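You operate a simulated robot arm through the tools that you are given. There is no shell and no other tool.

The job below is to be done with a simulated robot arm. You get a single attempt, and the scene is never put back.

## Task
Pack the 7 W and 5 W cartons in the wide box.
Fine: clamp the box first; fold both flaps shut.
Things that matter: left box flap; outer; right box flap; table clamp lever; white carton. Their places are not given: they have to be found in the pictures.

It is judged by the outcome, as a careful person would: the job done as asked, and still so three seconds after it is handed in. It fails if anything else is knocked over, pushed out of place, dropped, spilled or broken. Flat cloth is picked up by pressing the open fingertips on it (5 to 10 N) and closing them slowly along it; thin cloth reads only 2 to 8 mm in the jaws.

## Robot
A 7-joint arm with a two-finger parallel gripper, fixed in place. Base frame: the origin is on the floor under the middle of its stand, x ahead of it, y to its left, z up; the work surface is at about z = 0.8. Units: m, rad, N and s.
It reaches about 1.479 m from its shoulder. Its first joint turns from -2.897 to 2.897 rad. Payload 4.4 kg.
The TCP is the grasp point between the finger pads, 0.023 m short of the fingertips. In the tool frame z runs along the fingers and y along their closing line. The gripper opens to 0.094 m. The fingers are 0.038 m wide and 0.01 m thick; the gripper's body (0.054 by 0.096 m) begins 0.039 m behind the TCP.
Orientation is that of the tool frame in the base frame, as a unit quaternion [w, x, y, z]. With the fingers straight down and closing along the base's y, the tool's x points along the base's -x, its y along +y and its z along -z.

## Interface
- The arm moves only by the tool arm_command. Its argument "series" is a list of rows, each a list of 7 numbers: the shift along the tool's x, y, z in units of 20 mm (1.0 is 20 mm), then the turn, a rotation vector about the tool's x, y, z in units of 5 degrees (1.0 is 5 degrees), then the opening, from 0 (shut) to 1 (fully open). In form: [[x, y, z, rx, ry, rz, grip], ...]. A call has 1 to 20 rows; each row shifts and turns the commanded pose from where the row before left it, along the tool's axes as they then stand. A call with a number of a shift or a turn outside -1 to 1 is refused whole. Rows are played at 5 a second. More than 0.05 m and 0.15 rad between two rows, or a gripper value outside its range, and nothing of the call is played. A pose out of reach is approached as far as the arm can. The call stops where the force on the tool passes 60 N (or 10 N more than at its start, if that is more) or the arm is blocked; 0.2 s more then pass. The fingers move at their own pace (about 0.072 m/s each) and stop on an object; they squeeze with about 38 N. The grip force told is the motor's: it shows also when the fingers shut on nothing. Time passes only in rows, and 0.2 s behind the last, so rows that do not move let the fingers close. It gives the time, the measured TCP pose, the force on the tool (base axes), the opening and the grip force at its end, in the units of the frame above (readings bear some noise), with the torque about the TCP (base axes, N m) and any sound that the robot's microphone picked up, and new pictures: "show" is both (left out), scene, wrist or none.
- Cameras (640 x 400 px; columns grow to the right, rows downward): "scene" is fixed at [0.2183, 0.5, 1.6054]; the picture's right is [-0.56, -0.83, 0.00], its down [-0.51, 0.34, -0.79] and it looks along [0.65, -0.44, -0.62] (base axes); focal length 321 px, centre (320, 200). "wrist" rides on the gripper at [0.086, 0.016, -0.074] in the tool frame; the picture's right is [-0.18, 0.98, 0.00], its down [-0.58, -0.11, -0.81] and it looks along [-0.79, -0.15, 0.59] (tool axes); focal length 243 px, centre (320, 200).
- probe_pixels(camera, pixels): for up to 12 pixels [column, row] of the newest picture of that camera ("zoom" is the newest enlarged one), the place [x, y, z] in the base frame of the surface seen there, good to about 0.002 m. It takes no simulated time.
- enlarge(camera, box): a new picture of the part [left, top, right, bottom] of that camera's present view, enlarged. It takes no simulated time.
- sign_off(): hands the job in; it is judged then, once.

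Unless the task says otherwise, let go and move clear before handing in.

The tools are called after ">>>" as a command line: name --pt "numbers of a row" for each row, then --argument value for the rest, lists and objects as JSON in quotes. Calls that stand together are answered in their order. arm_command: Moves the arm, as the interface text tells. Its arguments: {"type":"object","properties":{"series":{"type":"array"},"show":{"type":"string","enum":["both","scene","wrist","none"]}},"required":["series"]} The other tools are called the same way: probe_pixels (camera, pixels) gives the place of the surface under pixels of a picture; enlarge (camera, box) takes an enlarged picture of a part of a camera's view; sign_off () hands the job in.

At the start:

```text
time_s: 0.0
position: [0.6987, -0.1768, 1.1621]
ee_rot: [0.0, 0.0, 1.0, 0.0]
contact_force: [0.3, 0.2, 0.7]
torque: [-0.01, 0.01, 0.0]
gripper_width: 0.0939
gripper_force: 0.1
```

scene: 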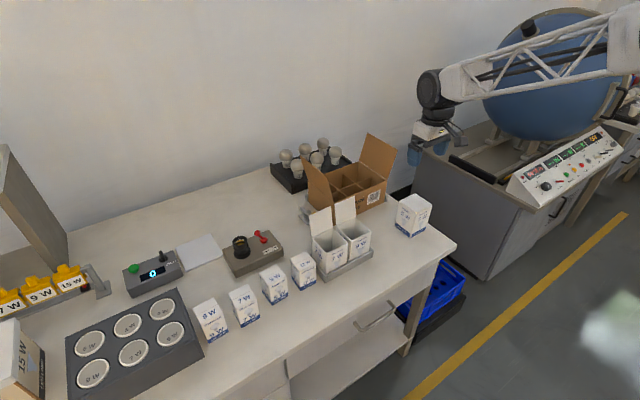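
wrist: 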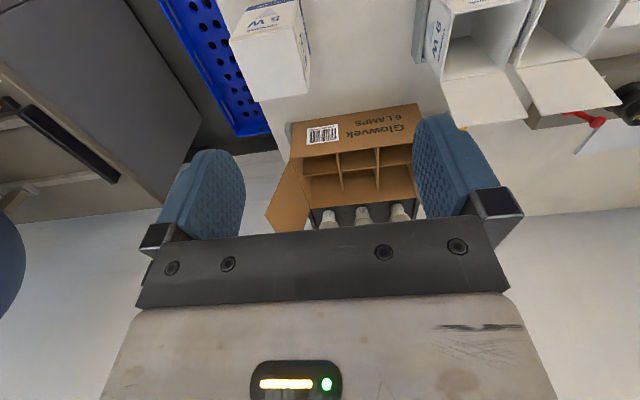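

The scene picture shows a cardboard box with dividers and two open flaps around (350,185), with white cartons in a row from (210,320) to (413,213). I'll enlarge several areas to read the labels and find the clamp lever.

>>> enlarge --camera "scene" --box '[260, 120, 460, 245]'

>>> enlarge --camera "scene" --box '[180, 220, 380, 345]'

>>> enlarge --camera "scene" --box '[0, 220, 220, 400]'

>>> enlarge --camera "wrist" --box '[220, 0, 640, 240]'

```text
3.20 times, centred on (360, 182) of scene
```

zoom: 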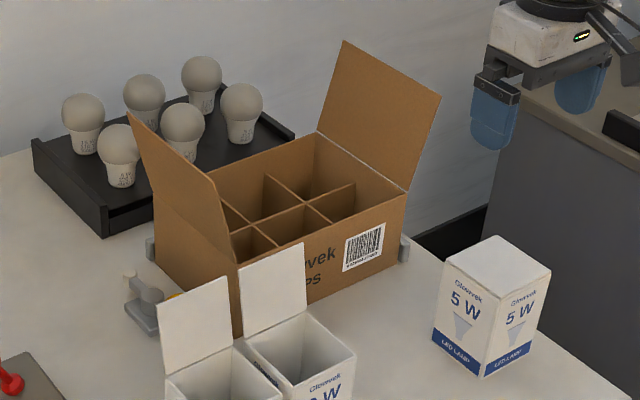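

```text
3.20 times, centred on (280, 282) of scene
```

zoom: 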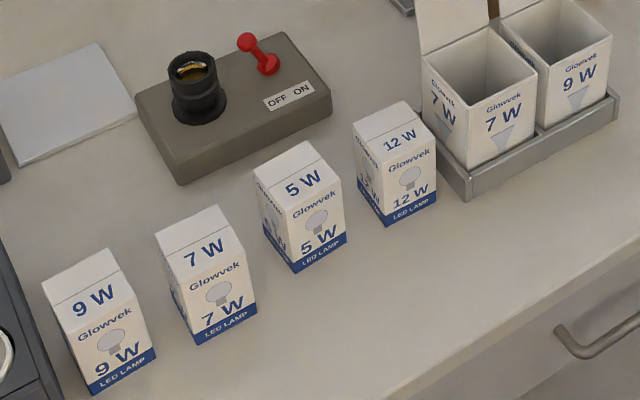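

```text
2.22 times, centred on (110, 310) of scene
```

zoom: 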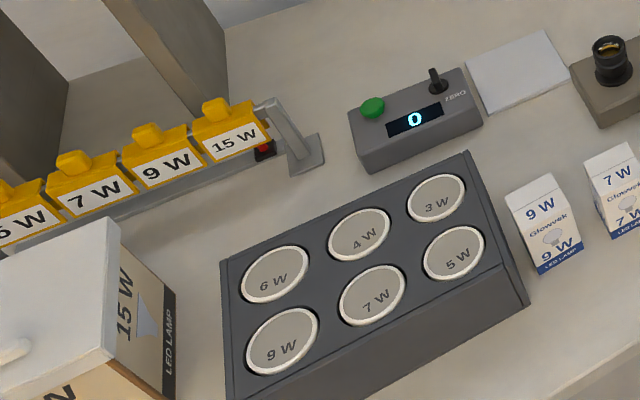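

```text
1.52 times, centred on (430, 120) of wrist
```

zoom: 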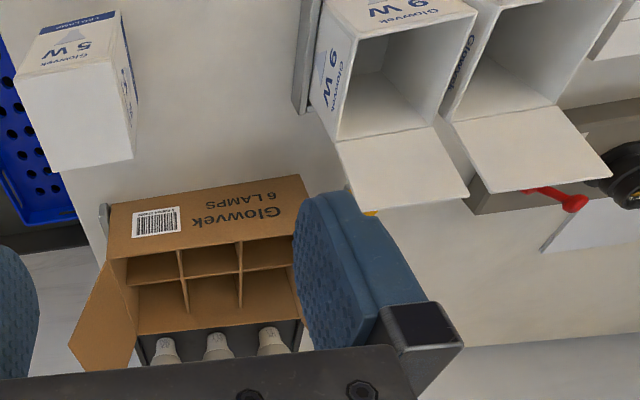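

The row of small cartons reads 9 W, 7 W, 5 W, 12 W, and there is a larger lone "5 W" carton at the right and two open ones (7 W, 9 W) in a tray. I'll probe sizes of the cartons and box to decide what fits in the cells.

>>> enlarge --camera "scene" --box '[290, 130, 440, 224]'

>>> probe_pixels --camera "scene" --pixels '[[368, 135], [396, 150], [388, 179], [360, 160], [301, 157], [326, 178], [331, 201], [345, 180], [357, 185], [372, 187], [340, 200], [300, 215]]'

```text
4.26 times, centred on (365, 177) of scene
```

zoom: 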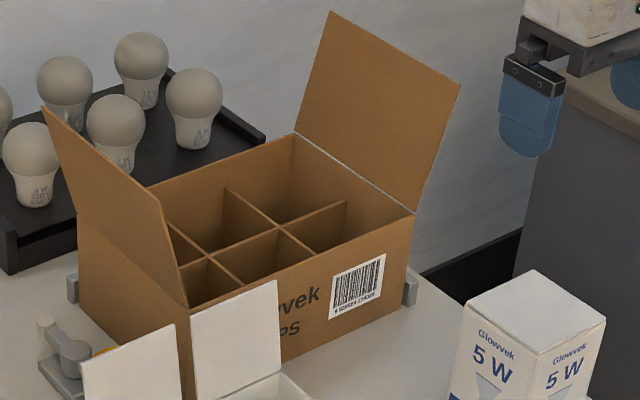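

```text
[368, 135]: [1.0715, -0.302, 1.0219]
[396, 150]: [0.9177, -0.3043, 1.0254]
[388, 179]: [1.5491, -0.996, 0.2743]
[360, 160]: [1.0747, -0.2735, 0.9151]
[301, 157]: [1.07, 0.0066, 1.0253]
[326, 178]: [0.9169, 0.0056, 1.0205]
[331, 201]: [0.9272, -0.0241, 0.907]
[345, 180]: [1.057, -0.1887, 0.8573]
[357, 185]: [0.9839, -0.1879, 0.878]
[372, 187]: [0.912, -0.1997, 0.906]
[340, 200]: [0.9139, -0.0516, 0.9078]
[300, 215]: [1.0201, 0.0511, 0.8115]
```

The box spans roughly x 0.912–1.075, y −0.275 to −0.025, rim near z 0.915. Now I'll measure details inside via the current zoom picture (divider tops, cells, flaps, lever).

>>> probe_pixels --camera "zoom" --pixels '[[277, 228], [345, 202], [226, 188], [246, 282], [184, 231], [294, 138], [412, 213], [188, 300], [290, 190], [245, 245], [325, 228], [205, 275]]'

>>> probe_pixels --camera "zoom" --pixels '[[330, 15], [458, 88], [45, 110], [162, 205], [70, 345], [45, 322], [60, 370], [100, 352], [408, 288], [72, 285], [535, 272], [480, 330]]'

>>> enlarge --camera "scene" --box '[285, 190, 345, 228]'

```text
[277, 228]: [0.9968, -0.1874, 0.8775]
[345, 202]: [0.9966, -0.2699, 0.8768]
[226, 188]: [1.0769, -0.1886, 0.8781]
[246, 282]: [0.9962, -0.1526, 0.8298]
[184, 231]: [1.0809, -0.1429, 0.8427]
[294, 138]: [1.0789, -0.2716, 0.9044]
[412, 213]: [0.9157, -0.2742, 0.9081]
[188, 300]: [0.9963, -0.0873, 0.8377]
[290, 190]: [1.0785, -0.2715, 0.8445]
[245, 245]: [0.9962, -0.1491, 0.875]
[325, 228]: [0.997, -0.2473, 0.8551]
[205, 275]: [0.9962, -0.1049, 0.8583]
```

```text
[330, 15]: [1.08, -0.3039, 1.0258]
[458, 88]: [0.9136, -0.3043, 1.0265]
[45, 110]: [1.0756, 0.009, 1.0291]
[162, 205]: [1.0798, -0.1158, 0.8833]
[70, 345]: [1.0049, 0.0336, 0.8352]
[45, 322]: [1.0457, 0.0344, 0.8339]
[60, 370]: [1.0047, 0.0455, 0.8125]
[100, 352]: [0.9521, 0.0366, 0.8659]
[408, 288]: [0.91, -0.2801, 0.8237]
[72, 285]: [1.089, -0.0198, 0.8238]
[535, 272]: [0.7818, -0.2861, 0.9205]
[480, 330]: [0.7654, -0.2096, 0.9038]
```

```text
10.53 times, centred on (315, 209) of scene
```

zoom: 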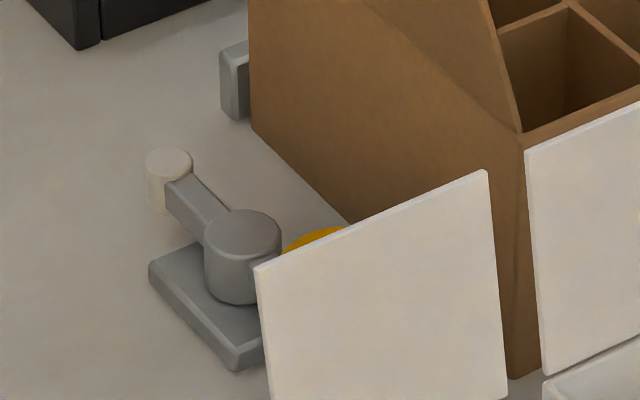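

The cells are about 80 × 80 mm, dividers top out at z≈0.878, walls at z≈0.908, and the clamp lever sits at about (1.005, 0.034) with its knob at (1.046, 0.034). Next I'll measure the cartons.

>>> enlarge --camera "scene" --box '[180, 240, 340, 340]'

>>> probe_pixels --camera "scene" --pixels '[[414, 195], [431, 206], [414, 215], [397, 202], [414, 237], [430, 226], [396, 228], [405, 210], [425, 215]]'

```text
4.00 times, centred on (260, 290) of scene
```

zoom: 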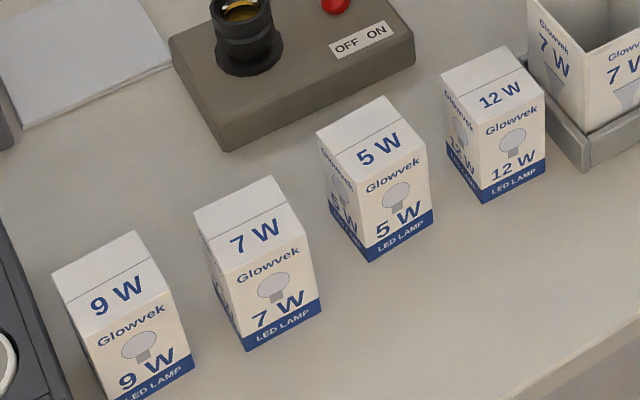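

```text
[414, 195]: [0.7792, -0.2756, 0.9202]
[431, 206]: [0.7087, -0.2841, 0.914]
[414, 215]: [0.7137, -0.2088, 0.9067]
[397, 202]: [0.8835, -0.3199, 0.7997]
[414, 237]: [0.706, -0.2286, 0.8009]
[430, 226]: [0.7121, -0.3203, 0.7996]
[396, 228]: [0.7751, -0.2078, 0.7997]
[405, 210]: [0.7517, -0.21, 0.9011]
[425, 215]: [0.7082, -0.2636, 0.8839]
```

>>> probe_pixels --camera "zoom" --pixels '[[197, 212], [272, 178], [297, 240], [222, 272], [246, 348], [322, 312], [319, 134], [385, 100], [424, 147], [350, 185], [370, 260], [434, 225]]'

>>> probe_pixels --camera "zoom" --pixels '[[245, 225], [365, 145], [110, 275], [492, 78], [270, 285], [395, 205], [225, 290], [340, 195], [55, 275], [135, 235], [168, 295], [85, 345]]'

>>> enlarge --camera "scene" --box '[290, 190, 390, 290]'

```text
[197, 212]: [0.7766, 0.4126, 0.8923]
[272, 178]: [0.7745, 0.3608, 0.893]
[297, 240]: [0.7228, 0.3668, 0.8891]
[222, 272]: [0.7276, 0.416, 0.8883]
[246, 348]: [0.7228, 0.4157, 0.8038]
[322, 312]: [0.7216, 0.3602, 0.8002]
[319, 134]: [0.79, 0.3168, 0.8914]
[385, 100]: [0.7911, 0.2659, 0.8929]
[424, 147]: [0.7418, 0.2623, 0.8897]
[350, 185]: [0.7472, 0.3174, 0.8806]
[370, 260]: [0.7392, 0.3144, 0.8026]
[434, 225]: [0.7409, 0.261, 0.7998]
```

```text
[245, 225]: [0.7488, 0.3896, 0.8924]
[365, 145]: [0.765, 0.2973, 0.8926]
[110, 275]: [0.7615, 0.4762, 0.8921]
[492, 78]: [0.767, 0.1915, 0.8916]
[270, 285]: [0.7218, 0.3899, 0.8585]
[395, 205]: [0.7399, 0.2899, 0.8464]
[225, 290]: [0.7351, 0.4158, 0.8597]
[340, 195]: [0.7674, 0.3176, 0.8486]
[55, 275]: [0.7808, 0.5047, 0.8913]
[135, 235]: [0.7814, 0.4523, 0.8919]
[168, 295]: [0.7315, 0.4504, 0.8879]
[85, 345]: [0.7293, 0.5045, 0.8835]
```

```text
4.00 times, centred on (340, 240) of scene
```

zoom: 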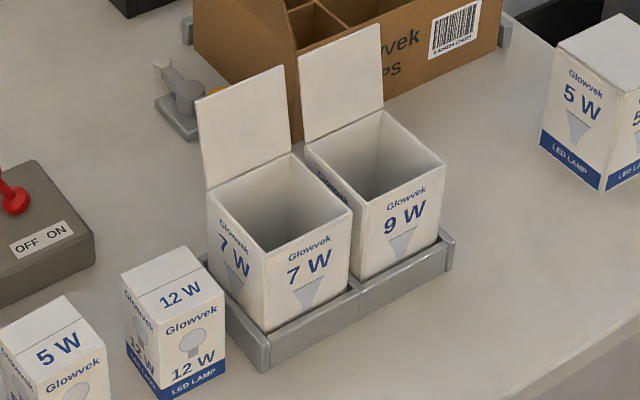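

The small 7 W carton is about 54 × 54 × 92 mm at centre (0.749, 0.388), and the small 5 W at (0.766, 0.289), so both fit the 80 mm cells under the 108 mm walls. The large ones (0.12 tall) would not. I'll check the open cartons' heights as obstacles before moving the wrist camera to view the clamp.

>>> probe_pixels --camera "zoom" --pixels '[[284, 68], [200, 100], [380, 26], [300, 58], [292, 152], [210, 190], [350, 210], [268, 250], [443, 168], [380, 112], [215, 340], [450, 240]]'

>>> probe_pixels --camera "scene" --pixels '[[322, 145], [305, 150], [286, 155], [335, 153], [317, 158], [302, 164], [241, 237], [258, 235], [265, 240], [160, 255], [400, 200]]'

```text
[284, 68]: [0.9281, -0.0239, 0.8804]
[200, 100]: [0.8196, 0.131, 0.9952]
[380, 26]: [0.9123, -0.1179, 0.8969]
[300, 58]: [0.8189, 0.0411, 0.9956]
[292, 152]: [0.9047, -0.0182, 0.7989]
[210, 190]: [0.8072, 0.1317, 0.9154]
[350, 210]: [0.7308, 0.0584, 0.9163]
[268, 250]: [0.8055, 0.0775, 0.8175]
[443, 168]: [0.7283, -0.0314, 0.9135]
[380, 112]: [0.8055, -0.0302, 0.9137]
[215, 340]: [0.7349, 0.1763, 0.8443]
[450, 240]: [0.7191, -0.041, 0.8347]
```

```text
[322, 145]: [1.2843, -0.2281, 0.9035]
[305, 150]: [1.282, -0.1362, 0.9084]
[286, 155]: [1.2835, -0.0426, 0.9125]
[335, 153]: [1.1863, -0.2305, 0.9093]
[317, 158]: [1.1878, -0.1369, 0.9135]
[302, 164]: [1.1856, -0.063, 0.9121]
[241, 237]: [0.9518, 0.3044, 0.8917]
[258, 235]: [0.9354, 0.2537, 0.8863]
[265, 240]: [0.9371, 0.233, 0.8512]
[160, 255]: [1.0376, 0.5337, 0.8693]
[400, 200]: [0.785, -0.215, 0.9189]
```

The open cartons fill x 0.73–0.82, y −0.03–0.13 with flaps up to z≈0.996, so I'll stay above z 1.05 there. I'm moving the gripper over to view the clamp from the wrist camera.

>>> arm_command --pt "-0.2 0.95 0.2 0 0 0 1" --pt "-0.2 0.95 0.2 0 0 0 1" --pt "-0.2 0.95 0.2 0 0 0 1" --pt "-0.2 0.95 0.2 0 0 0 1" --pt "-0.2 0.95 0.2 0 0 0 1" --pt "-0.2 0.95 0.2 0 0 0 1" --pt "-0.2 0.95 0.2 0 0 0 1" --pt "-0.2 0.95 0.2 0 0 0 1" --pt "-0.2 0.95 0.2 0 0 0 1" --pt "-0.2 0.95 0.2 0 0 0 1" --pt "-0.2 0.95 0.2 0 0 0 1" --pt "-0.2 0.95 0.2 0 0 0 1" --pt "-0.2 0.95 0.2 0 0 0 1"

```text
time_s: 2.8
position: [0.7507, 0.0712, 1.1104]
ee_rot: [0.0, 0.0, 1.0, -0.001]
contact_force: [0.2, -0.3, 0.4]
torque: [-0.03, -0.03, 0.02]
gripper_width: 0.0942
gripper_force: 0.1
```

scene: 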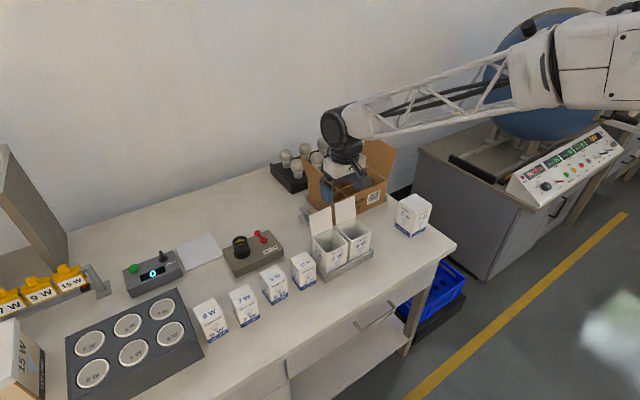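
wrist: 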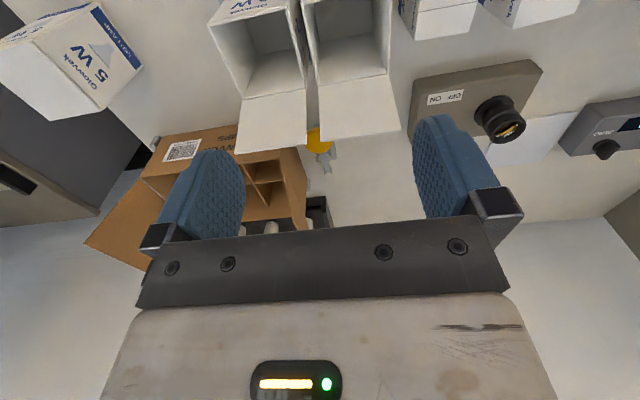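

The clamp (yellow disc at (318,140), grey lever below it) appears between the fingers. I'll enlarge it.

>>> enlarge --camera "wrist" --box '[270, 100, 380, 220]'

```text
3.33 times, centred on (325, 160) of wrist
```

zoom: 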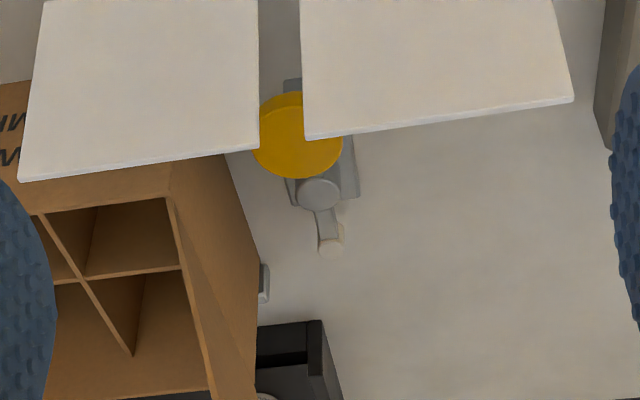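

>>> probe_pixels --camera "zoom" --pixels '[[318, 190], [330, 245], [280, 140], [262, 150], [320, 165], [350, 190], [290, 195], [328, 222], [262, 285], [292, 83], [340, 230], [338, 150]]'

>>> enlarge --camera "scene" --box '[290, 195, 330, 225]'

```text
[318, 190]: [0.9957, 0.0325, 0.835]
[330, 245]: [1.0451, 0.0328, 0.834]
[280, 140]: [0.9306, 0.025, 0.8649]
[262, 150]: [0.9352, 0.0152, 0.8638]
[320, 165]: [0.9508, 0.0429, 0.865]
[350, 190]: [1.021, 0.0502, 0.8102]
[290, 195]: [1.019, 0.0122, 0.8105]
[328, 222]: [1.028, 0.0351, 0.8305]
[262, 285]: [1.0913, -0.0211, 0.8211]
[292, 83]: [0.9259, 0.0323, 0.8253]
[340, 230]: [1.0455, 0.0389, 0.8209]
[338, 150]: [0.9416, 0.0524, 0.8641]
```

```text
13.33 times, centred on (310, 210) of scene
```

zoom: 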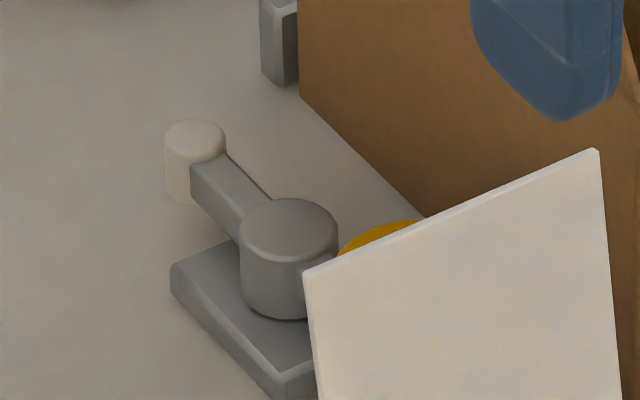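

The yellow disc is at about (0.945, 0.033, 0.865) and a hub at (1.0, 0.033) with a small whitish tip at (1.046, 0.034). The carton flaps hide part of it, so I'll move forward and left for a clear view.

>>> arm_command --pt "-0.9 0.9 0 0 0 0 1" --pt "-0.9 0.9 0 0 0 0 1" --pt "-0.9 0.9 0 0 0 0 1" --pt "-0.9 0.9 0 0 0 0 1" --pt "-0.9 0.9 0 0 0 0 1" --show "wrist"

>>> enlarge --camera "wrist" --box '[200, 50, 360, 170]'

```text
time_s: 4.0
position: [0.8417, 0.1601, 1.1091]
ee_rot: [0.0, -0.001, 1.0, 0.0]
contact_force: [0.7, -0.5, 0.2]
torque: [0.0, -0.02, -0.04]
gripper_width: 0.0943
gripper_force: 0.1
```

wrist: 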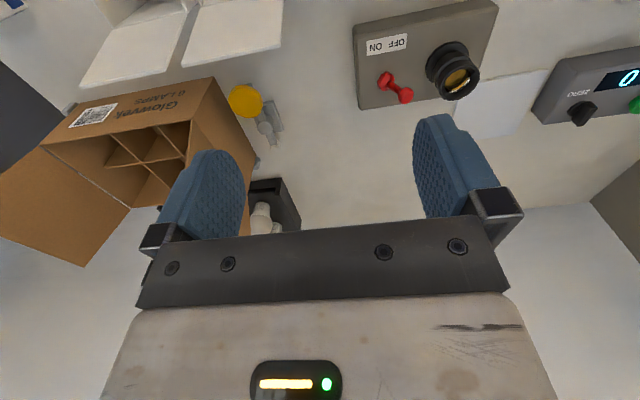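

```text
3.33 times, centred on (280, 110) of wrist
```

zoom: 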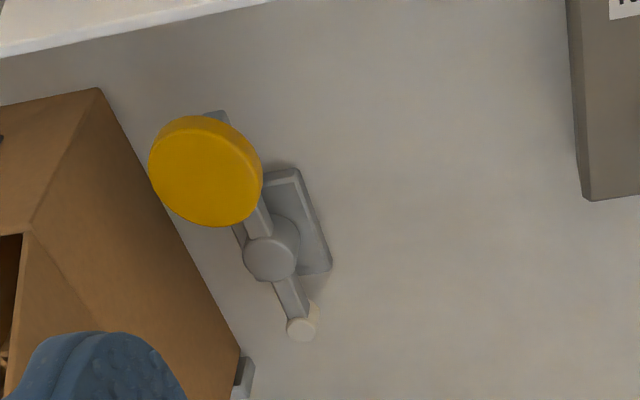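

>>> probe_pixels --camera "zoom" --pixels '[[205, 170], [152, 160], [260, 180], [200, 118], [208, 226], [268, 258], [258, 215], [301, 330], [300, 215], [300, 180], [330, 262], [220, 117]]'

>>> probe_pixels --camera "zoom" --pixels '[[268, 178], [250, 270], [295, 235], [240, 235], [290, 300], [316, 312], [246, 362], [235, 385], [130, 180], [100, 100], [165, 222], [262, 205]]'

```text
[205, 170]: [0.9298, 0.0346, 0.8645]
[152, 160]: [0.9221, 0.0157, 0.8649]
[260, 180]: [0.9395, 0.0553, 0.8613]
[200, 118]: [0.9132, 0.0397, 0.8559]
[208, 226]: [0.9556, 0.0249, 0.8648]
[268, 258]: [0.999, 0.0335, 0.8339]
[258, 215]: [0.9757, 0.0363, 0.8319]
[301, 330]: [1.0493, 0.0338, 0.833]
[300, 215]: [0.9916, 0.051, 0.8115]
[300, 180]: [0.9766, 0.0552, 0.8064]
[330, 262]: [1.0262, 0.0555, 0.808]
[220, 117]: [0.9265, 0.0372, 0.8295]
```

```text
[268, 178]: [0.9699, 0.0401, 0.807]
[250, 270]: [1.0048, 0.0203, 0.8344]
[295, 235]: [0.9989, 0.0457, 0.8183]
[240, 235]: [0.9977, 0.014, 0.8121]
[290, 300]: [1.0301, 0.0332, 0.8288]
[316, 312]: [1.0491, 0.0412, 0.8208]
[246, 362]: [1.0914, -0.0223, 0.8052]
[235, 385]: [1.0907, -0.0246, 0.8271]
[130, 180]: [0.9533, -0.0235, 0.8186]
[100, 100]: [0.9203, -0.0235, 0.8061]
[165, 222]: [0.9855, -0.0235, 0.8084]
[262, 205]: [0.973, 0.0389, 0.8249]
```

The clamp is clear now: a yellow knob at about (0.933, 0.034), z≈0.86, on a lever pivoting about a vertical hub at (1.000, 0.0335), with the white tip on the far side at (1.048, 0.034). Turning the knob clockwise from −x to +y should swing the tip against the box side (y≈−0.0235). I'll first yaw the gripper 90° so the fingers close along x.

>>> arm_command --pt "0 0 0 0 0 1 1" --pt "0 0 0 0 0 1 1" --pt "0 0 0 0 0 1 1" --pt "0 0 0 0 0 1 1" --pt "0 0 0 0 0 1 1" --pt "0 0 0 0 0 1 1" --pt "0 0 0 0 0 1 1" --pt "0 0 0 0 0 1 1" --pt "0 0 0 0 0 1 1" --pt "0 0 0 0 0 1 1" --pt "0 0 0 0 0 1 1" --pt "0 0 0 0 0 1 1" --pt "0 0 0 0 0 1 1" --pt "0 0 0 0 0 1 1" --pt "0 0 0 0 0 1 1" --pt "0 0 0 0 0 1 1" --pt "0 0 0 0 0 1 1" --pt "0 0 0 0 0 1 1"

```text
time_s: 7.8
position: [0.8409, 0.1599, 1.1102]
ee_rot: [0.0, 0.707, 0.707, 0.001]
contact_force: [0.4, 0.5, 0.1]
torque: [0.02, 0.02, 0.01]
gripper_width: 0.0942
gripper_force: 0.1
```

scene: 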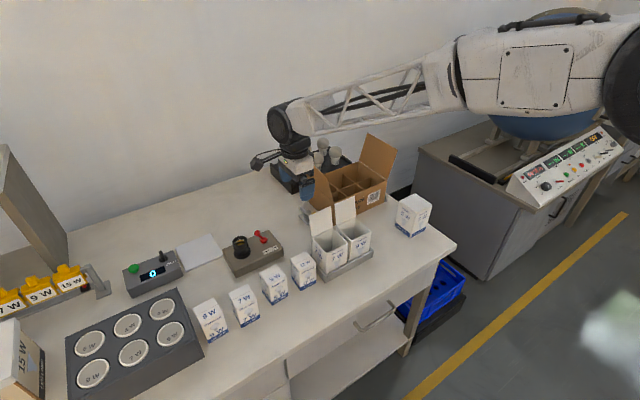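
wrist: 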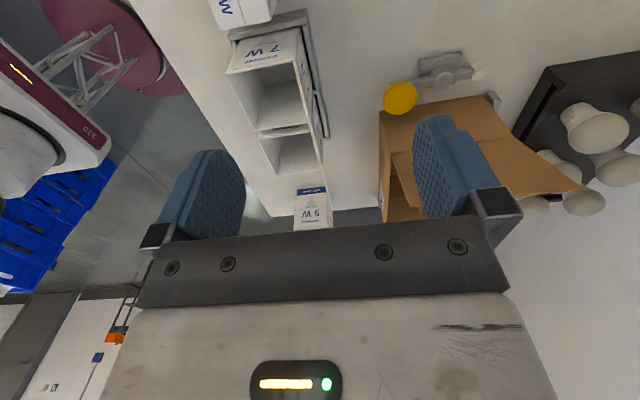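

The gripper now closes along x (tool x = +y), and the knob shows at (400,97). Before gripping, I'll check in free air that the wrist can yaw a further 90°, since the lever turn needs it.

>>> arm_command --pt "0 0 0 0 0 1 1" --pt "0 0 0 0 0 1 1" --pt "0 0 0 0 0 1 1" --pt "0 0 0 0 0 1 1" --pt "0 0 0 0 0 1 1" --pt "0 0 0 0 0 1 1" --pt "0 0 0 0 0 1 1" --pt "0 0 0 0 0 1 1" --pt "0 0 0 0 0 1 1" --pt "0 0 0 0 0 1 1" --pt "0 0 0 0 0 1 1" --pt "0 0 0 0 0 1 1" --pt "0 0 0 0 0 1 1" --pt "0 0 0 0 0 1 1" --pt "0 0 0 0 0 1 1" --pt "0 0 0 0 0 1 1" --pt "0 0 0 0 0 1 1" --pt "0 0 0 0 0 1 1" --show "wrist"

```text
time_s: 11.6
position: [0.8442, 0.1464, 1.1112]
ee_rot: [-0.009, 0.989, 0.148, 0.0]
contact_force: [0.4, -0.3, 0.5]
torque: [-0.01, -0.02, 0.04]
gripper_width: 0.0941
gripper_force: 0.1
out of reach, approached as far as the arm can: row 15, 16, 17, 18
```

wrist: 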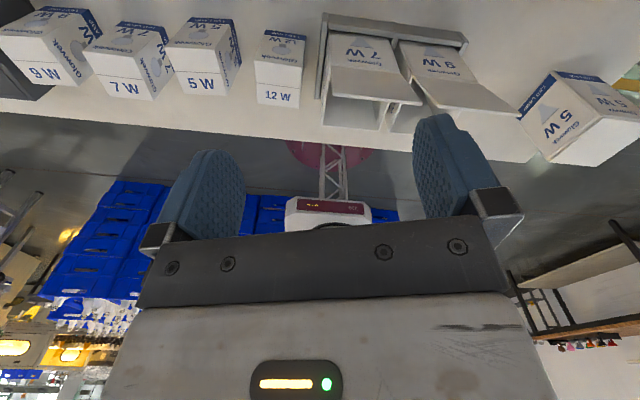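

Yaw reaches only about 163° total, so I'll start the grip at a yaw of about 70° so the whole 90° lever swing fits. I'm turning back now.

>>> arm_command --pt "0 0 0 0 0 -1 1" --pt "0 0 0 0 0 -1 1" --pt "0 0 0 0 0 -1 1" --pt "0 0 0 0 0 -1 1" --pt "0 0 0 0 0 -1 1" --pt "0 0 0 0 0 -1 1" --pt "0 0 0 0 0 -1 1" --pt "0 0 0 0 0 -1 1" --pt "0 0 0 0 0 -1 1" --pt "0 0 0 0 0 -1 1" --pt "0 0 0 0 0 -1 1" --pt "0 0 0 0 0 -1 1" --pt "0 0 0 0 0 -1 1" --pt "0 0 0 0 0 -1 1" --pt "0 0 0 0 0 -1 1" --pt "0 0 0 0 0 -1 1" --pt "0 0 0 0 0 -1 1" --pt "0 0 0 0 0 -1 1" --show "none"

```text
time_s: 15.4
position: [0.8441, 0.1467, 1.1099]
ee_rot: [-0.007, 0.594, 0.804, 0.006]
contact_force: [0.6, 0.1, -0.1]
torque: [-0.02, 0.0, 0.01]
gripper_width: 0.0937
gripper_force: 0.1
```

The pose is at yaw ≈73° now. I'll tilt the gripper 25° so the body leans away from the box flap, and approach a point above the knob.

>>> arm_command --pt "0 0 0 0 -1 0 1" --pt "0 0 0 0 -1 0 1" --pt "0 0 0 0 -1 0 1" --pt "0 0 0 0 -1 0 1" --pt "0 0 0 0 -1 0 1" --pt "-0.574 0.786 0.268 0 0 0 1" --pt "-0.574 0.786 0.268 0 0 0 1" --pt "-0.574 0.786 0.268 0 0 0 1" --pt "-0.574 0.786 0.268 0 0 0 1" --pt "0.191 -0.068 0.931 0 0 0 1" --pt "0.191 -0.068 0.931 0 0 0 1" --pt "0.191 -0.068 0.931 0 0 0 1" --pt "0.191 -0.068 0.931 0 0 0 1" --pt "0.191 -0.068 0.931 0 0 0 1" --pt "0.191 -0.068 0.931 0 0 0 1" --pt "0.191 -0.068 0.931 0 0 0 1" --pt "0.191 -0.068 0.931 0 0 0 1"

```text
time_s: 19.0
position: [0.9196, 0.0813, 0.9637]
ee_rot: [0.168, 0.582, 0.786, -0.122]
contact_force: [0.1, -0.2, 0.5]
torque: [-0.01, -0.01, -0.04]
gripper_width: 0.0939
gripper_force: 0.0
```

scene: 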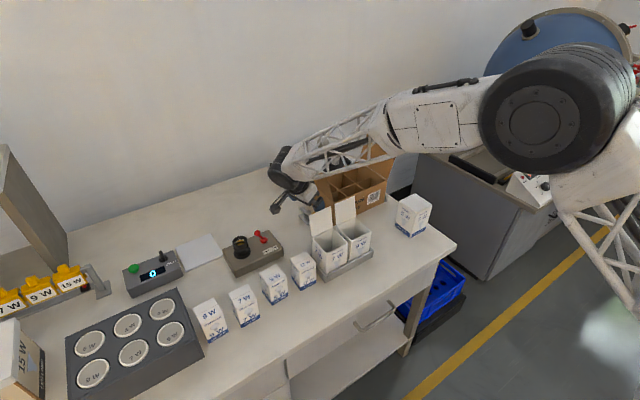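
wrist: 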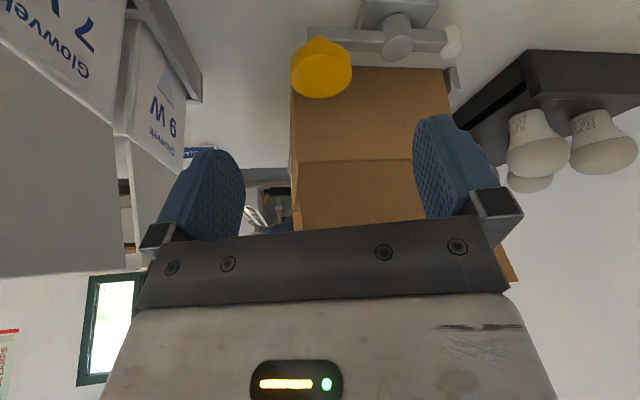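

The knob appears at (321,70) in the wrist view. I'll probe it and the hub from this close view to refine the grip point.

>>> enlarge --camera "wrist" --box '[260, 0, 480, 138]'

>>> probe_pixels --camera "wrist" --pixels '[[320, 80], [294, 70], [348, 70], [320, 95], [320, 58], [320, 42], [397, 48], [385, 40], [410, 40], [452, 42], [360, 35], [370, 100]]'

```text
2.90 times, centred on (370, 69) of wrist
```

zoom: 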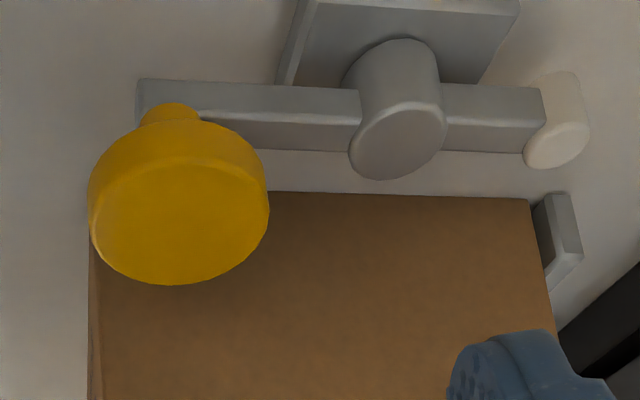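

```text
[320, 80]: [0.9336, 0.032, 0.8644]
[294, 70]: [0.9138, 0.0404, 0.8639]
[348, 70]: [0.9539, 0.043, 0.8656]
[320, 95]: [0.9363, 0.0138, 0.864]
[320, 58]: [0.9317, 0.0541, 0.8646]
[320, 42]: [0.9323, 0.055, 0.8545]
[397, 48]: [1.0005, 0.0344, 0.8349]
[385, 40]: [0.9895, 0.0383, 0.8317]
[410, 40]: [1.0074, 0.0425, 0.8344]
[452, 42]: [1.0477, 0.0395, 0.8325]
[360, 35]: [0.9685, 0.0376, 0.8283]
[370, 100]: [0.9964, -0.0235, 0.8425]
```

Refined: knob centre (0.9335, 0.034), radius ≈21 mm, z 0.849–0.8645; hub (1.000, 0.034). I'll narrow the jaws to about 66 mm, descend over the knob, and close.

>>> arm_command --pt "-0.0375 -0.0075 0.925 0 0 0 0.7" --pt "-0.0375 -0.0075 0.925 0 0 0 0.7" --pt "-0.0375 -0.0075 0.925 0 0 0 0.7" --pt "-0.0375 -0.0075 0.925 0 0 0 0.7" --pt "-0.0375 -0.0075 0.925 0 0 0 0.7" --pt "-0.0375 -0.0075 0.925 0 0 0 0.7" --pt "0 0 0 0 0 0 0.7"

```text
time_s: 20.6
position: [0.9334, 0.0338, 0.8621]
ee_rot: [0.168, 0.581, 0.787, -0.122]
contact_force: [-0.5, 0.7, 0.6]
torque: [0.0, 0.0, -0.02]
gripper_width: 0.0659
gripper_force: 0.1
```

scene: 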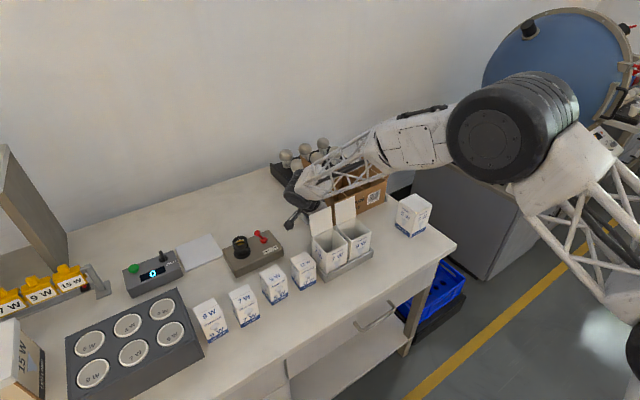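
wrist: 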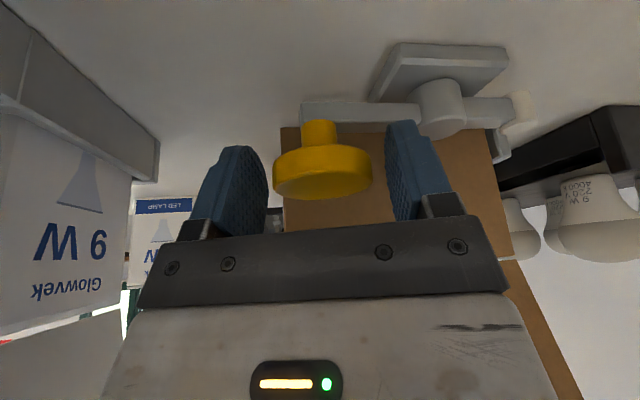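

The jaws straddle the knob with no contact. The arm's link passes over the box, so I'll check its clearance to the right flap before going on.

>>> enlarge --camera "scene" --box '[270, 110, 430, 240]'

>>> probe_pixels --camera "scene" --pixels '[[330, 175], [350, 165], [370, 150], [385, 165], [360, 180], [340, 190], [375, 172], [310, 185]]'

```text
3.08 times, centred on (350, 175) of scene
```

zoom: 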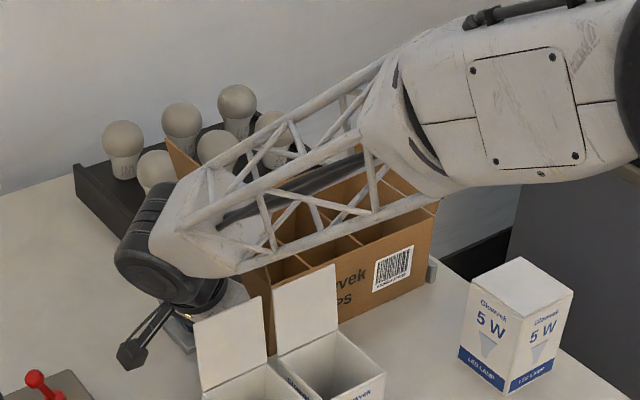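

```text
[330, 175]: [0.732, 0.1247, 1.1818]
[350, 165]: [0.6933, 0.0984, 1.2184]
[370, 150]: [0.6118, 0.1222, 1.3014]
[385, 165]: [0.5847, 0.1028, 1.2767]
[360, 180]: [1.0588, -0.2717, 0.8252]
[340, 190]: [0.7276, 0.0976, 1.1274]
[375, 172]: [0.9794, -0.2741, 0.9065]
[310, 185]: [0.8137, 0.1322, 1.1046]
```

The link is at x 0.6–0.8, z above 1.10, well clear of the box and cartons. Closing on the knob now.

>>> arm_command --pt "0 0 0 0 0 0 0" --pt "0 0 0 0 0 0 0" --pt "0 0 0 0 0 0 0" --pt "0 0 0 0 0 0 0" --show "wrist"

```text
time_s: 21.6
position: [0.9326, 0.0356, 0.8635]
ee_rot: [0.168, 0.582, 0.786, -0.122]
contact_force: [43.4, 3.9, -15.0]
torque: [0.1, -0.33, 0.14]
gripper_width: 0.0477
gripper_force: 45.1
```

wrist: 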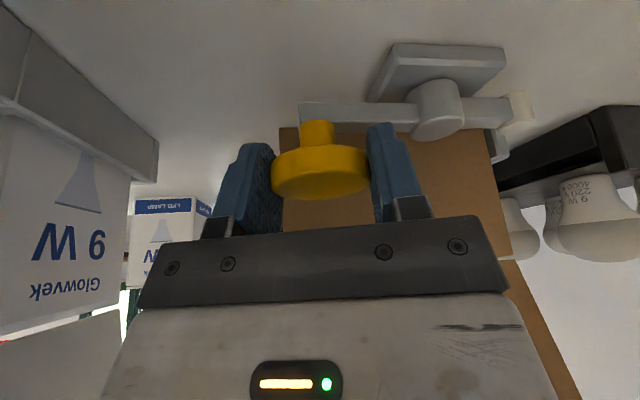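

The right finger touched first (43 N along x at 47.7 mm width), so the knob is about 3 mm toward +y_t of the jaw centre. I'll shift the gripper that way so both fingers seat.

>>> arm_command --pt "0 0.05 0 0 0 0 0" --pt "0 0.05 0 0 0 0 0" --pt "0 0.05 0 0 0 0 0" --pt "0 0 0 0 0 0 0" --show "wrist"

```text
time_s: 22.7
position: [0.9328, 0.0352, 0.8622]
ee_rot: [0.166, 0.582, 0.786, -0.124]
contact_force: [-21.1, 0.2, 9.7]
torque: [0.01, 0.2, -0.09]
gripper_width: 0.0473
gripper_force: 45.8
stopped in row 4: the force on the tool passed its limit at 63 N (the readings are from after the stop); the commanded pose is now the measured one
```

wrist: 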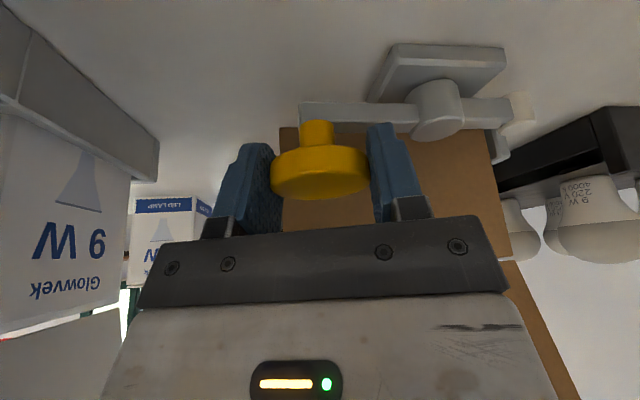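

Both fingers now hold the knob (47 mm wide), but the stiff closing line is nearly radial, which would fight any small arc error. I'll loosen to a slack channel and yaw back 25° so the fingers push more along the lever's travel.

>>> arm_command --pt "0 0 0 0 0 0 0.6" --pt "0 0 0 0 0 0 0.6" --pt "0 0 0 -0.423 0 -0.906 0.6" --pt "0 0 0 -0.423 0 -0.906 0.6" --pt "0 0 0 -0.423 0 -0.906 0.6" --pt "0 0 0 -0.423 0 -0.906 0.6" --pt "0 0 0 -0.423 0 -0.906 0.6" --pt "0 0 0 0 0 0 0.6" --show "wrist"

```text
time_s: 24.5
position: [0.9337, 0.0342, 0.8619]
ee_rot: [0.192, 0.398, 0.893, -0.082]
contact_force: [-0.2, 0.2, -0.2]
torque: [0.0, 0.0, 0.01]
gripper_width: 0.0563
gripper_force: 0.0
```

wrist: 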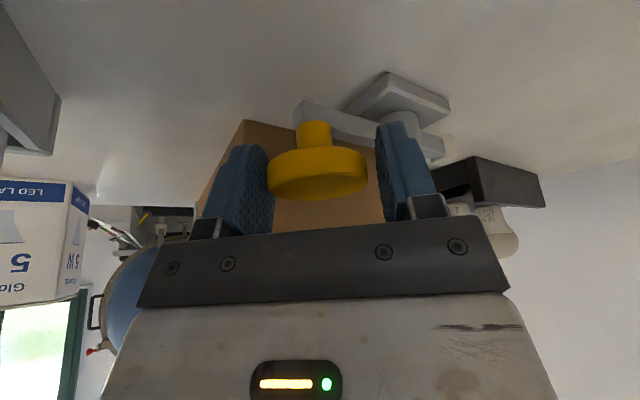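

The jaws are a slack channel around the knob with zero force. I'll move the first 30° of the arc (knob from −x toward +y) and check the lever responds.

>>> arm_command --pt "0 0 0 0 0 0 0.54" --pt "0.189 0.2035 -0.0831 0 0 0 0.54" --pt "0.1722 0.2207 -0.0754 0 0 0 0.54" --pt "0.1541 0.2363 -0.0672 0 0 0 0.54" --pt "0.1348 0.25 -0.0585 0 0 0 0.54" --pt "0.1144 0.2619 -0.0492 0 0 0 0.54" --pt "0.0933 0.2717 -0.0397 0 0 0 0.54" --show "wrist"

```text
time_s: 26.1
position: [0.9423, 0.068, 0.8625]
ee_rot: [0.192, 0.399, 0.893, -0.083]
contact_force: [-0.2, 0.3, 0.4]
torque: [-0.02, 0.0, 0.0]
gripper_width: 0.0509
gripper_force: 0.0
```

wrist: 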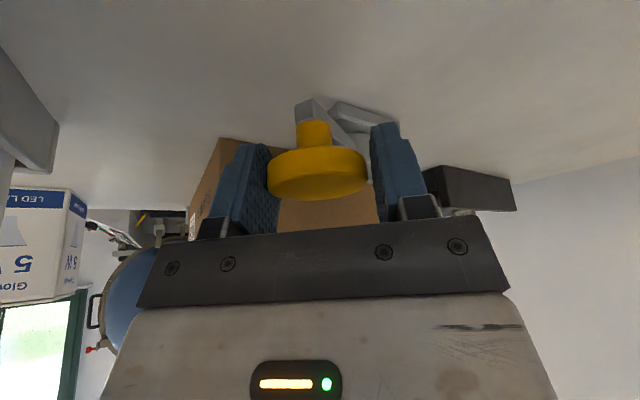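

The lever has turned with the knob at almost no force. I'll continue the arc to about 75°.

>>> arm_command --pt "0.0713 0.2795 -0.0298 0 0 0 0.54" --pt "0.0489 0.2852 -0.0197 0 0 0 0.54" --pt "0.026 0.2886 -0.0095 0 0 0 0.54" --pt "0.003 0.2899 0.0009 0 0 0 0.54" --pt "-0.02 0.289 0.0112 0 0 0 0.54" --pt "-0.0429 0.2859 0.0214 0 0 0 0.54" --pt "-0.0655 0.2806 0.0315 0 0 0 0.54" --pt "-0.0875 0.2732 0.0413 0 0 0 0.54" --pt "-0.1089 0.2636 0.0508 0 0 0 0.54"

```text
time_s: 28.1
position: [0.9833, 0.0999, 0.8621]
ee_rot: [0.192, 0.399, 0.893, -0.082]
contact_force: [1.4, -0.7, 0.7]
torque: [-0.02, -0.04, -0.03]
gripper_width: 0.0508
gripper_force: 0.1
```

scene: 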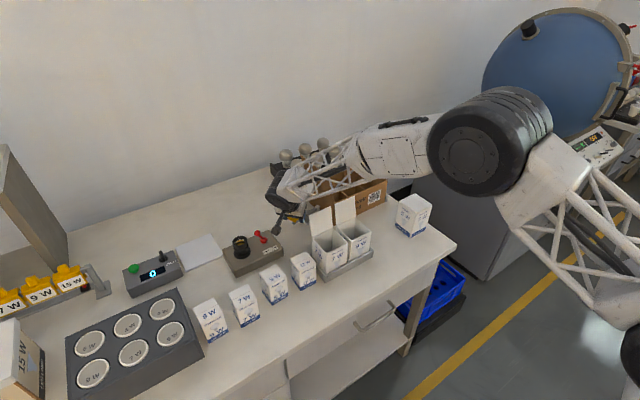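
wrist: 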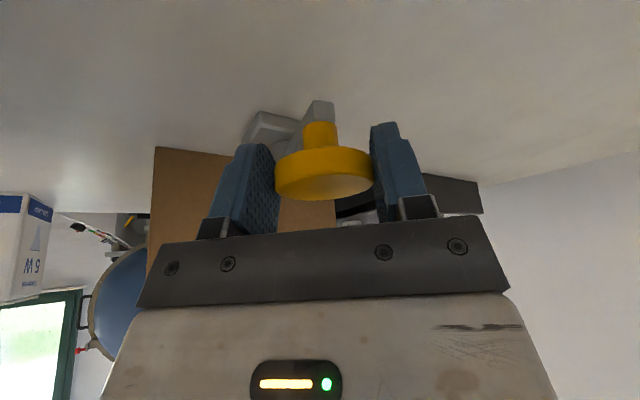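

The lever follows freely at 75°. I'll push on to 90° and a bit beyond, watching for resistance against the box.

>>> arm_command --pt "-0.1295 0.2521 0.0599 0 0 0 0.54" --pt "-0.1491 0.2387 0.0686 0 0 0 0.54" --pt "-0.1676 0.2234 0.0768 0 0 0 0.54" --show "wrist"

```text
time_s: 28.9
position: [0.9997, 0.1009, 0.862]
ee_rot: [0.191, 0.399, 0.893, -0.083]
contact_force: [-2.5, -1.8, -0.8]
torque: [-0.01, 0.02, -0.02]
gripper_width: 0.0516
gripper_force: 1.2
```

wrist: 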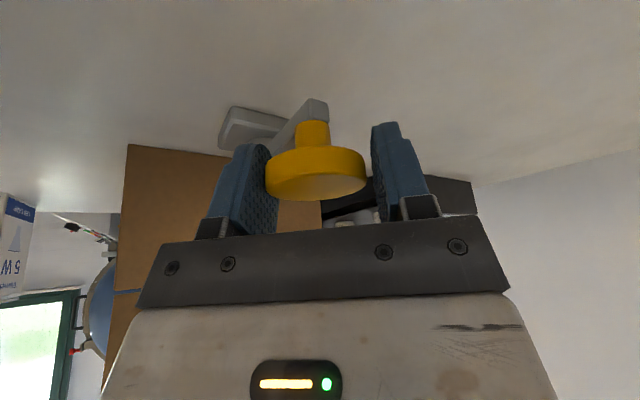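

The knob now rests on the left finger with about 3 N, near 85–90°. I'll push in small half-steps to feel for the end of travel.

>>> arm_command --pt "-0.09 0.105 0.042 0 0 0 0.54" --pt "-0.09 0.105 0.042 0 0 0 0.54" --pt "0 0 0 0 0 0 0.54" --show "wrist"

```text
time_s: 29.7
position: [1.0066, 0.1002, 0.8616]
ee_rot: [0.191, 0.399, 0.893, -0.083]
contact_force: [-19.5, -7.3, -0.9]
torque: [-0.01, 0.13, -0.08]
gripper_width: 0.0594
gripper_force: 9.3
```

wrist: 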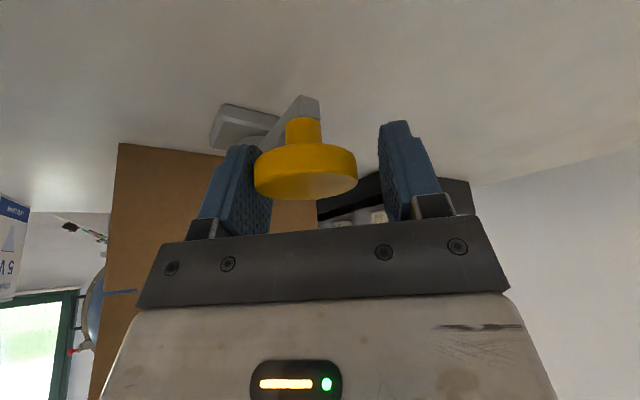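

Resistance rose to about 20 N and the left finger is being held back, so the lever has met a stop or the box. I'll probe knob and box here to see the lever angle.

>>> probe_pixels --camera "wrist" --pixels '[[305, 190], [258, 175], [354, 172], [305, 150], [270, 135], [245, 120], [290, 215], [180, 180], [150, 250]]'

>>> enlarge --camera "scene" --box '[260, 150, 380, 240]'

>>> enlarge --camera "wrist" --box '[100, 80, 400, 250]'

```text
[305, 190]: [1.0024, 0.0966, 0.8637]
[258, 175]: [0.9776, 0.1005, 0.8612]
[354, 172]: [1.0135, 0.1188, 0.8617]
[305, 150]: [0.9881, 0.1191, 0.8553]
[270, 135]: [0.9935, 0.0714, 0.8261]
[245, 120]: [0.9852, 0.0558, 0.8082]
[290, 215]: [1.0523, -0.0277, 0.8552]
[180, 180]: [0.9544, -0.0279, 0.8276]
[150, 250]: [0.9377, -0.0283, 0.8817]
```

```text
4.44 times, centred on (320, 195) of scene
```

zoom: 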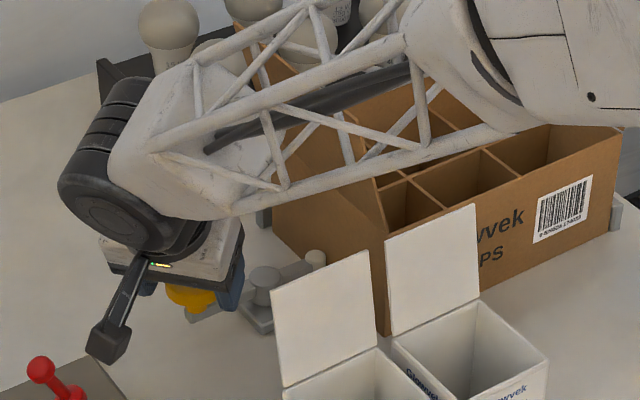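

```text
2.13 times, centred on (250, 165) of wrist
```

zoom: 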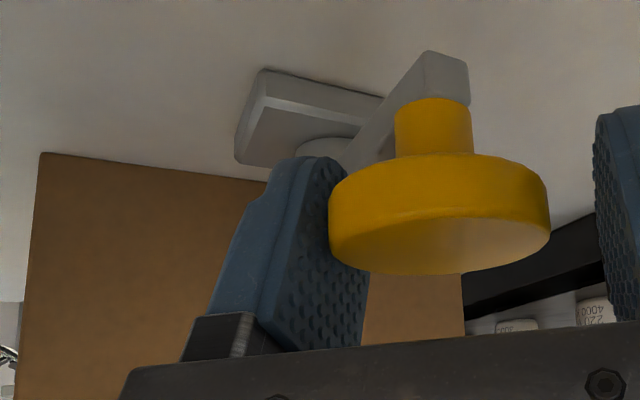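

The box side has moved from y −0.0235 to −0.0278, so the tip has pressed the box over toward its far stop, and the lever is near 87–90°. I'll close the fingers to nudge the lever fully home and read the force.

>>> arm_command --pt "0 0 0 0 0 0 0.3" --pt "0 0 0 0 0 0 0.3" --pt "0 0 0 0 0 0 0.3" --show "wrist"

```text
time_s: 30.1
position: [1.0034, 0.0966, 0.8614]
ee_rot: [0.189, 0.4, 0.893, -0.086]
contact_force: [-41.4, -27.7, 10.8]
torque: [-0.04, 0.84, 0.07]
gripper_width: 0.0503
gripper_force: 24.3
stopped in row 2: the force on the tool passed its limit at 62 N (the readings are from after the stop); the commanded pose is now the measured one
```

wrist: 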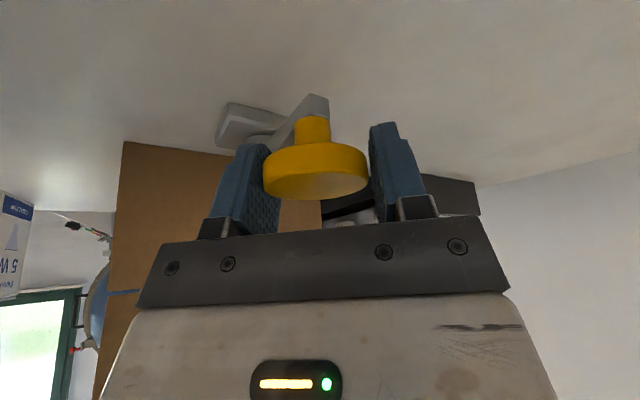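

The lever resisted more than 60 N, so it's at its stop. I'll measure the knob now.

>>> probe_pixels --camera "wrist" --pixels '[[315, 190], [266, 170], [366, 172], [315, 155], [290, 215], [180, 180], [310, 105], [280, 140], [150, 250]]'

```text
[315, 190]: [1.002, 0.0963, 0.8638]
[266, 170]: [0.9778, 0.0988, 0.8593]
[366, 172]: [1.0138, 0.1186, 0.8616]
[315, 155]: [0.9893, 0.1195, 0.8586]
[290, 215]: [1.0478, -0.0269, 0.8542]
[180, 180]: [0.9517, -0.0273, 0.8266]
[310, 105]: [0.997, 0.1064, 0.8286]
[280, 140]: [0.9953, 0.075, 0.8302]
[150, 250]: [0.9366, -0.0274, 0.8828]
```

The knob is now centred near (1.001, 0.099), i.e. the lever turned a full 90°. I'll open the jaws and back straight out along the tool axis, then check that the clamp stays put.

>>> arm_command --pt "0 0 0 0 0 0 0.75" --pt "0 0 0 0 0 0 0.75" --pt "0 0 -0.5 0 0 0 0.75" --pt "0 0 -0.9 0 0 0 0.75" --pt "0 0 -0.9 0 0 0 0.75" --pt "0 0 -0.9 0 0 0 0.75" --pt "0 0 -0.9 0 0 0 0.75" --pt "0 0 -0.9 0 0 0 0.75" --pt "0 0 -0.9 0 0 0 0.75" --pt "0 0 -0.9 0 0 0 0.75" --pt "0 0 -0.9 0 0 0 0.75" --pt "0 0 -0.9 0 0 0 0.75"

```text
time_s: 32.7
position: [0.9581, 0.1516, 1.0181]
ee_rot: [0.191, 0.399, 0.893, -0.085]
contact_force: [0.3, 0.0, -0.3]
torque: [-0.06, 0.0, 0.01]
gripper_width: 0.0703
gripper_force: 0.0
```

scene: 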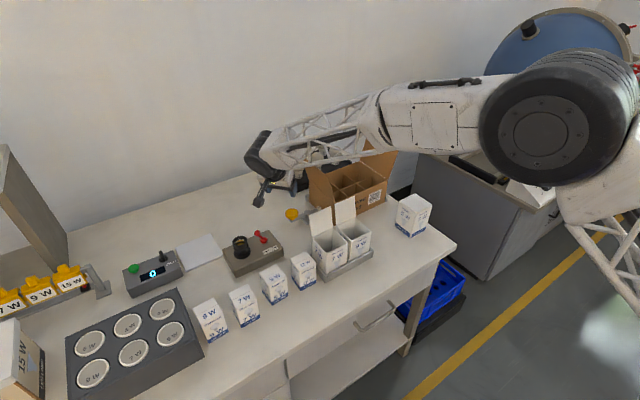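
wrist: 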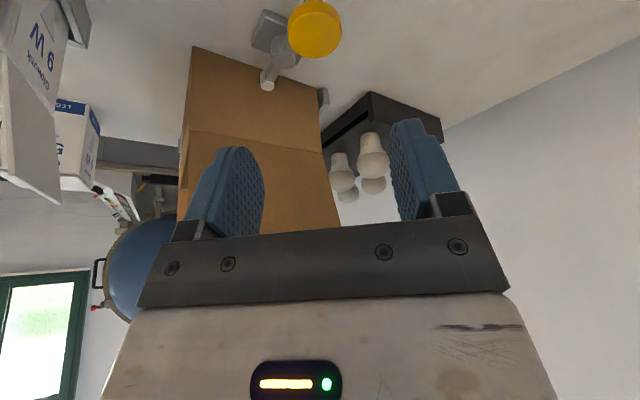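

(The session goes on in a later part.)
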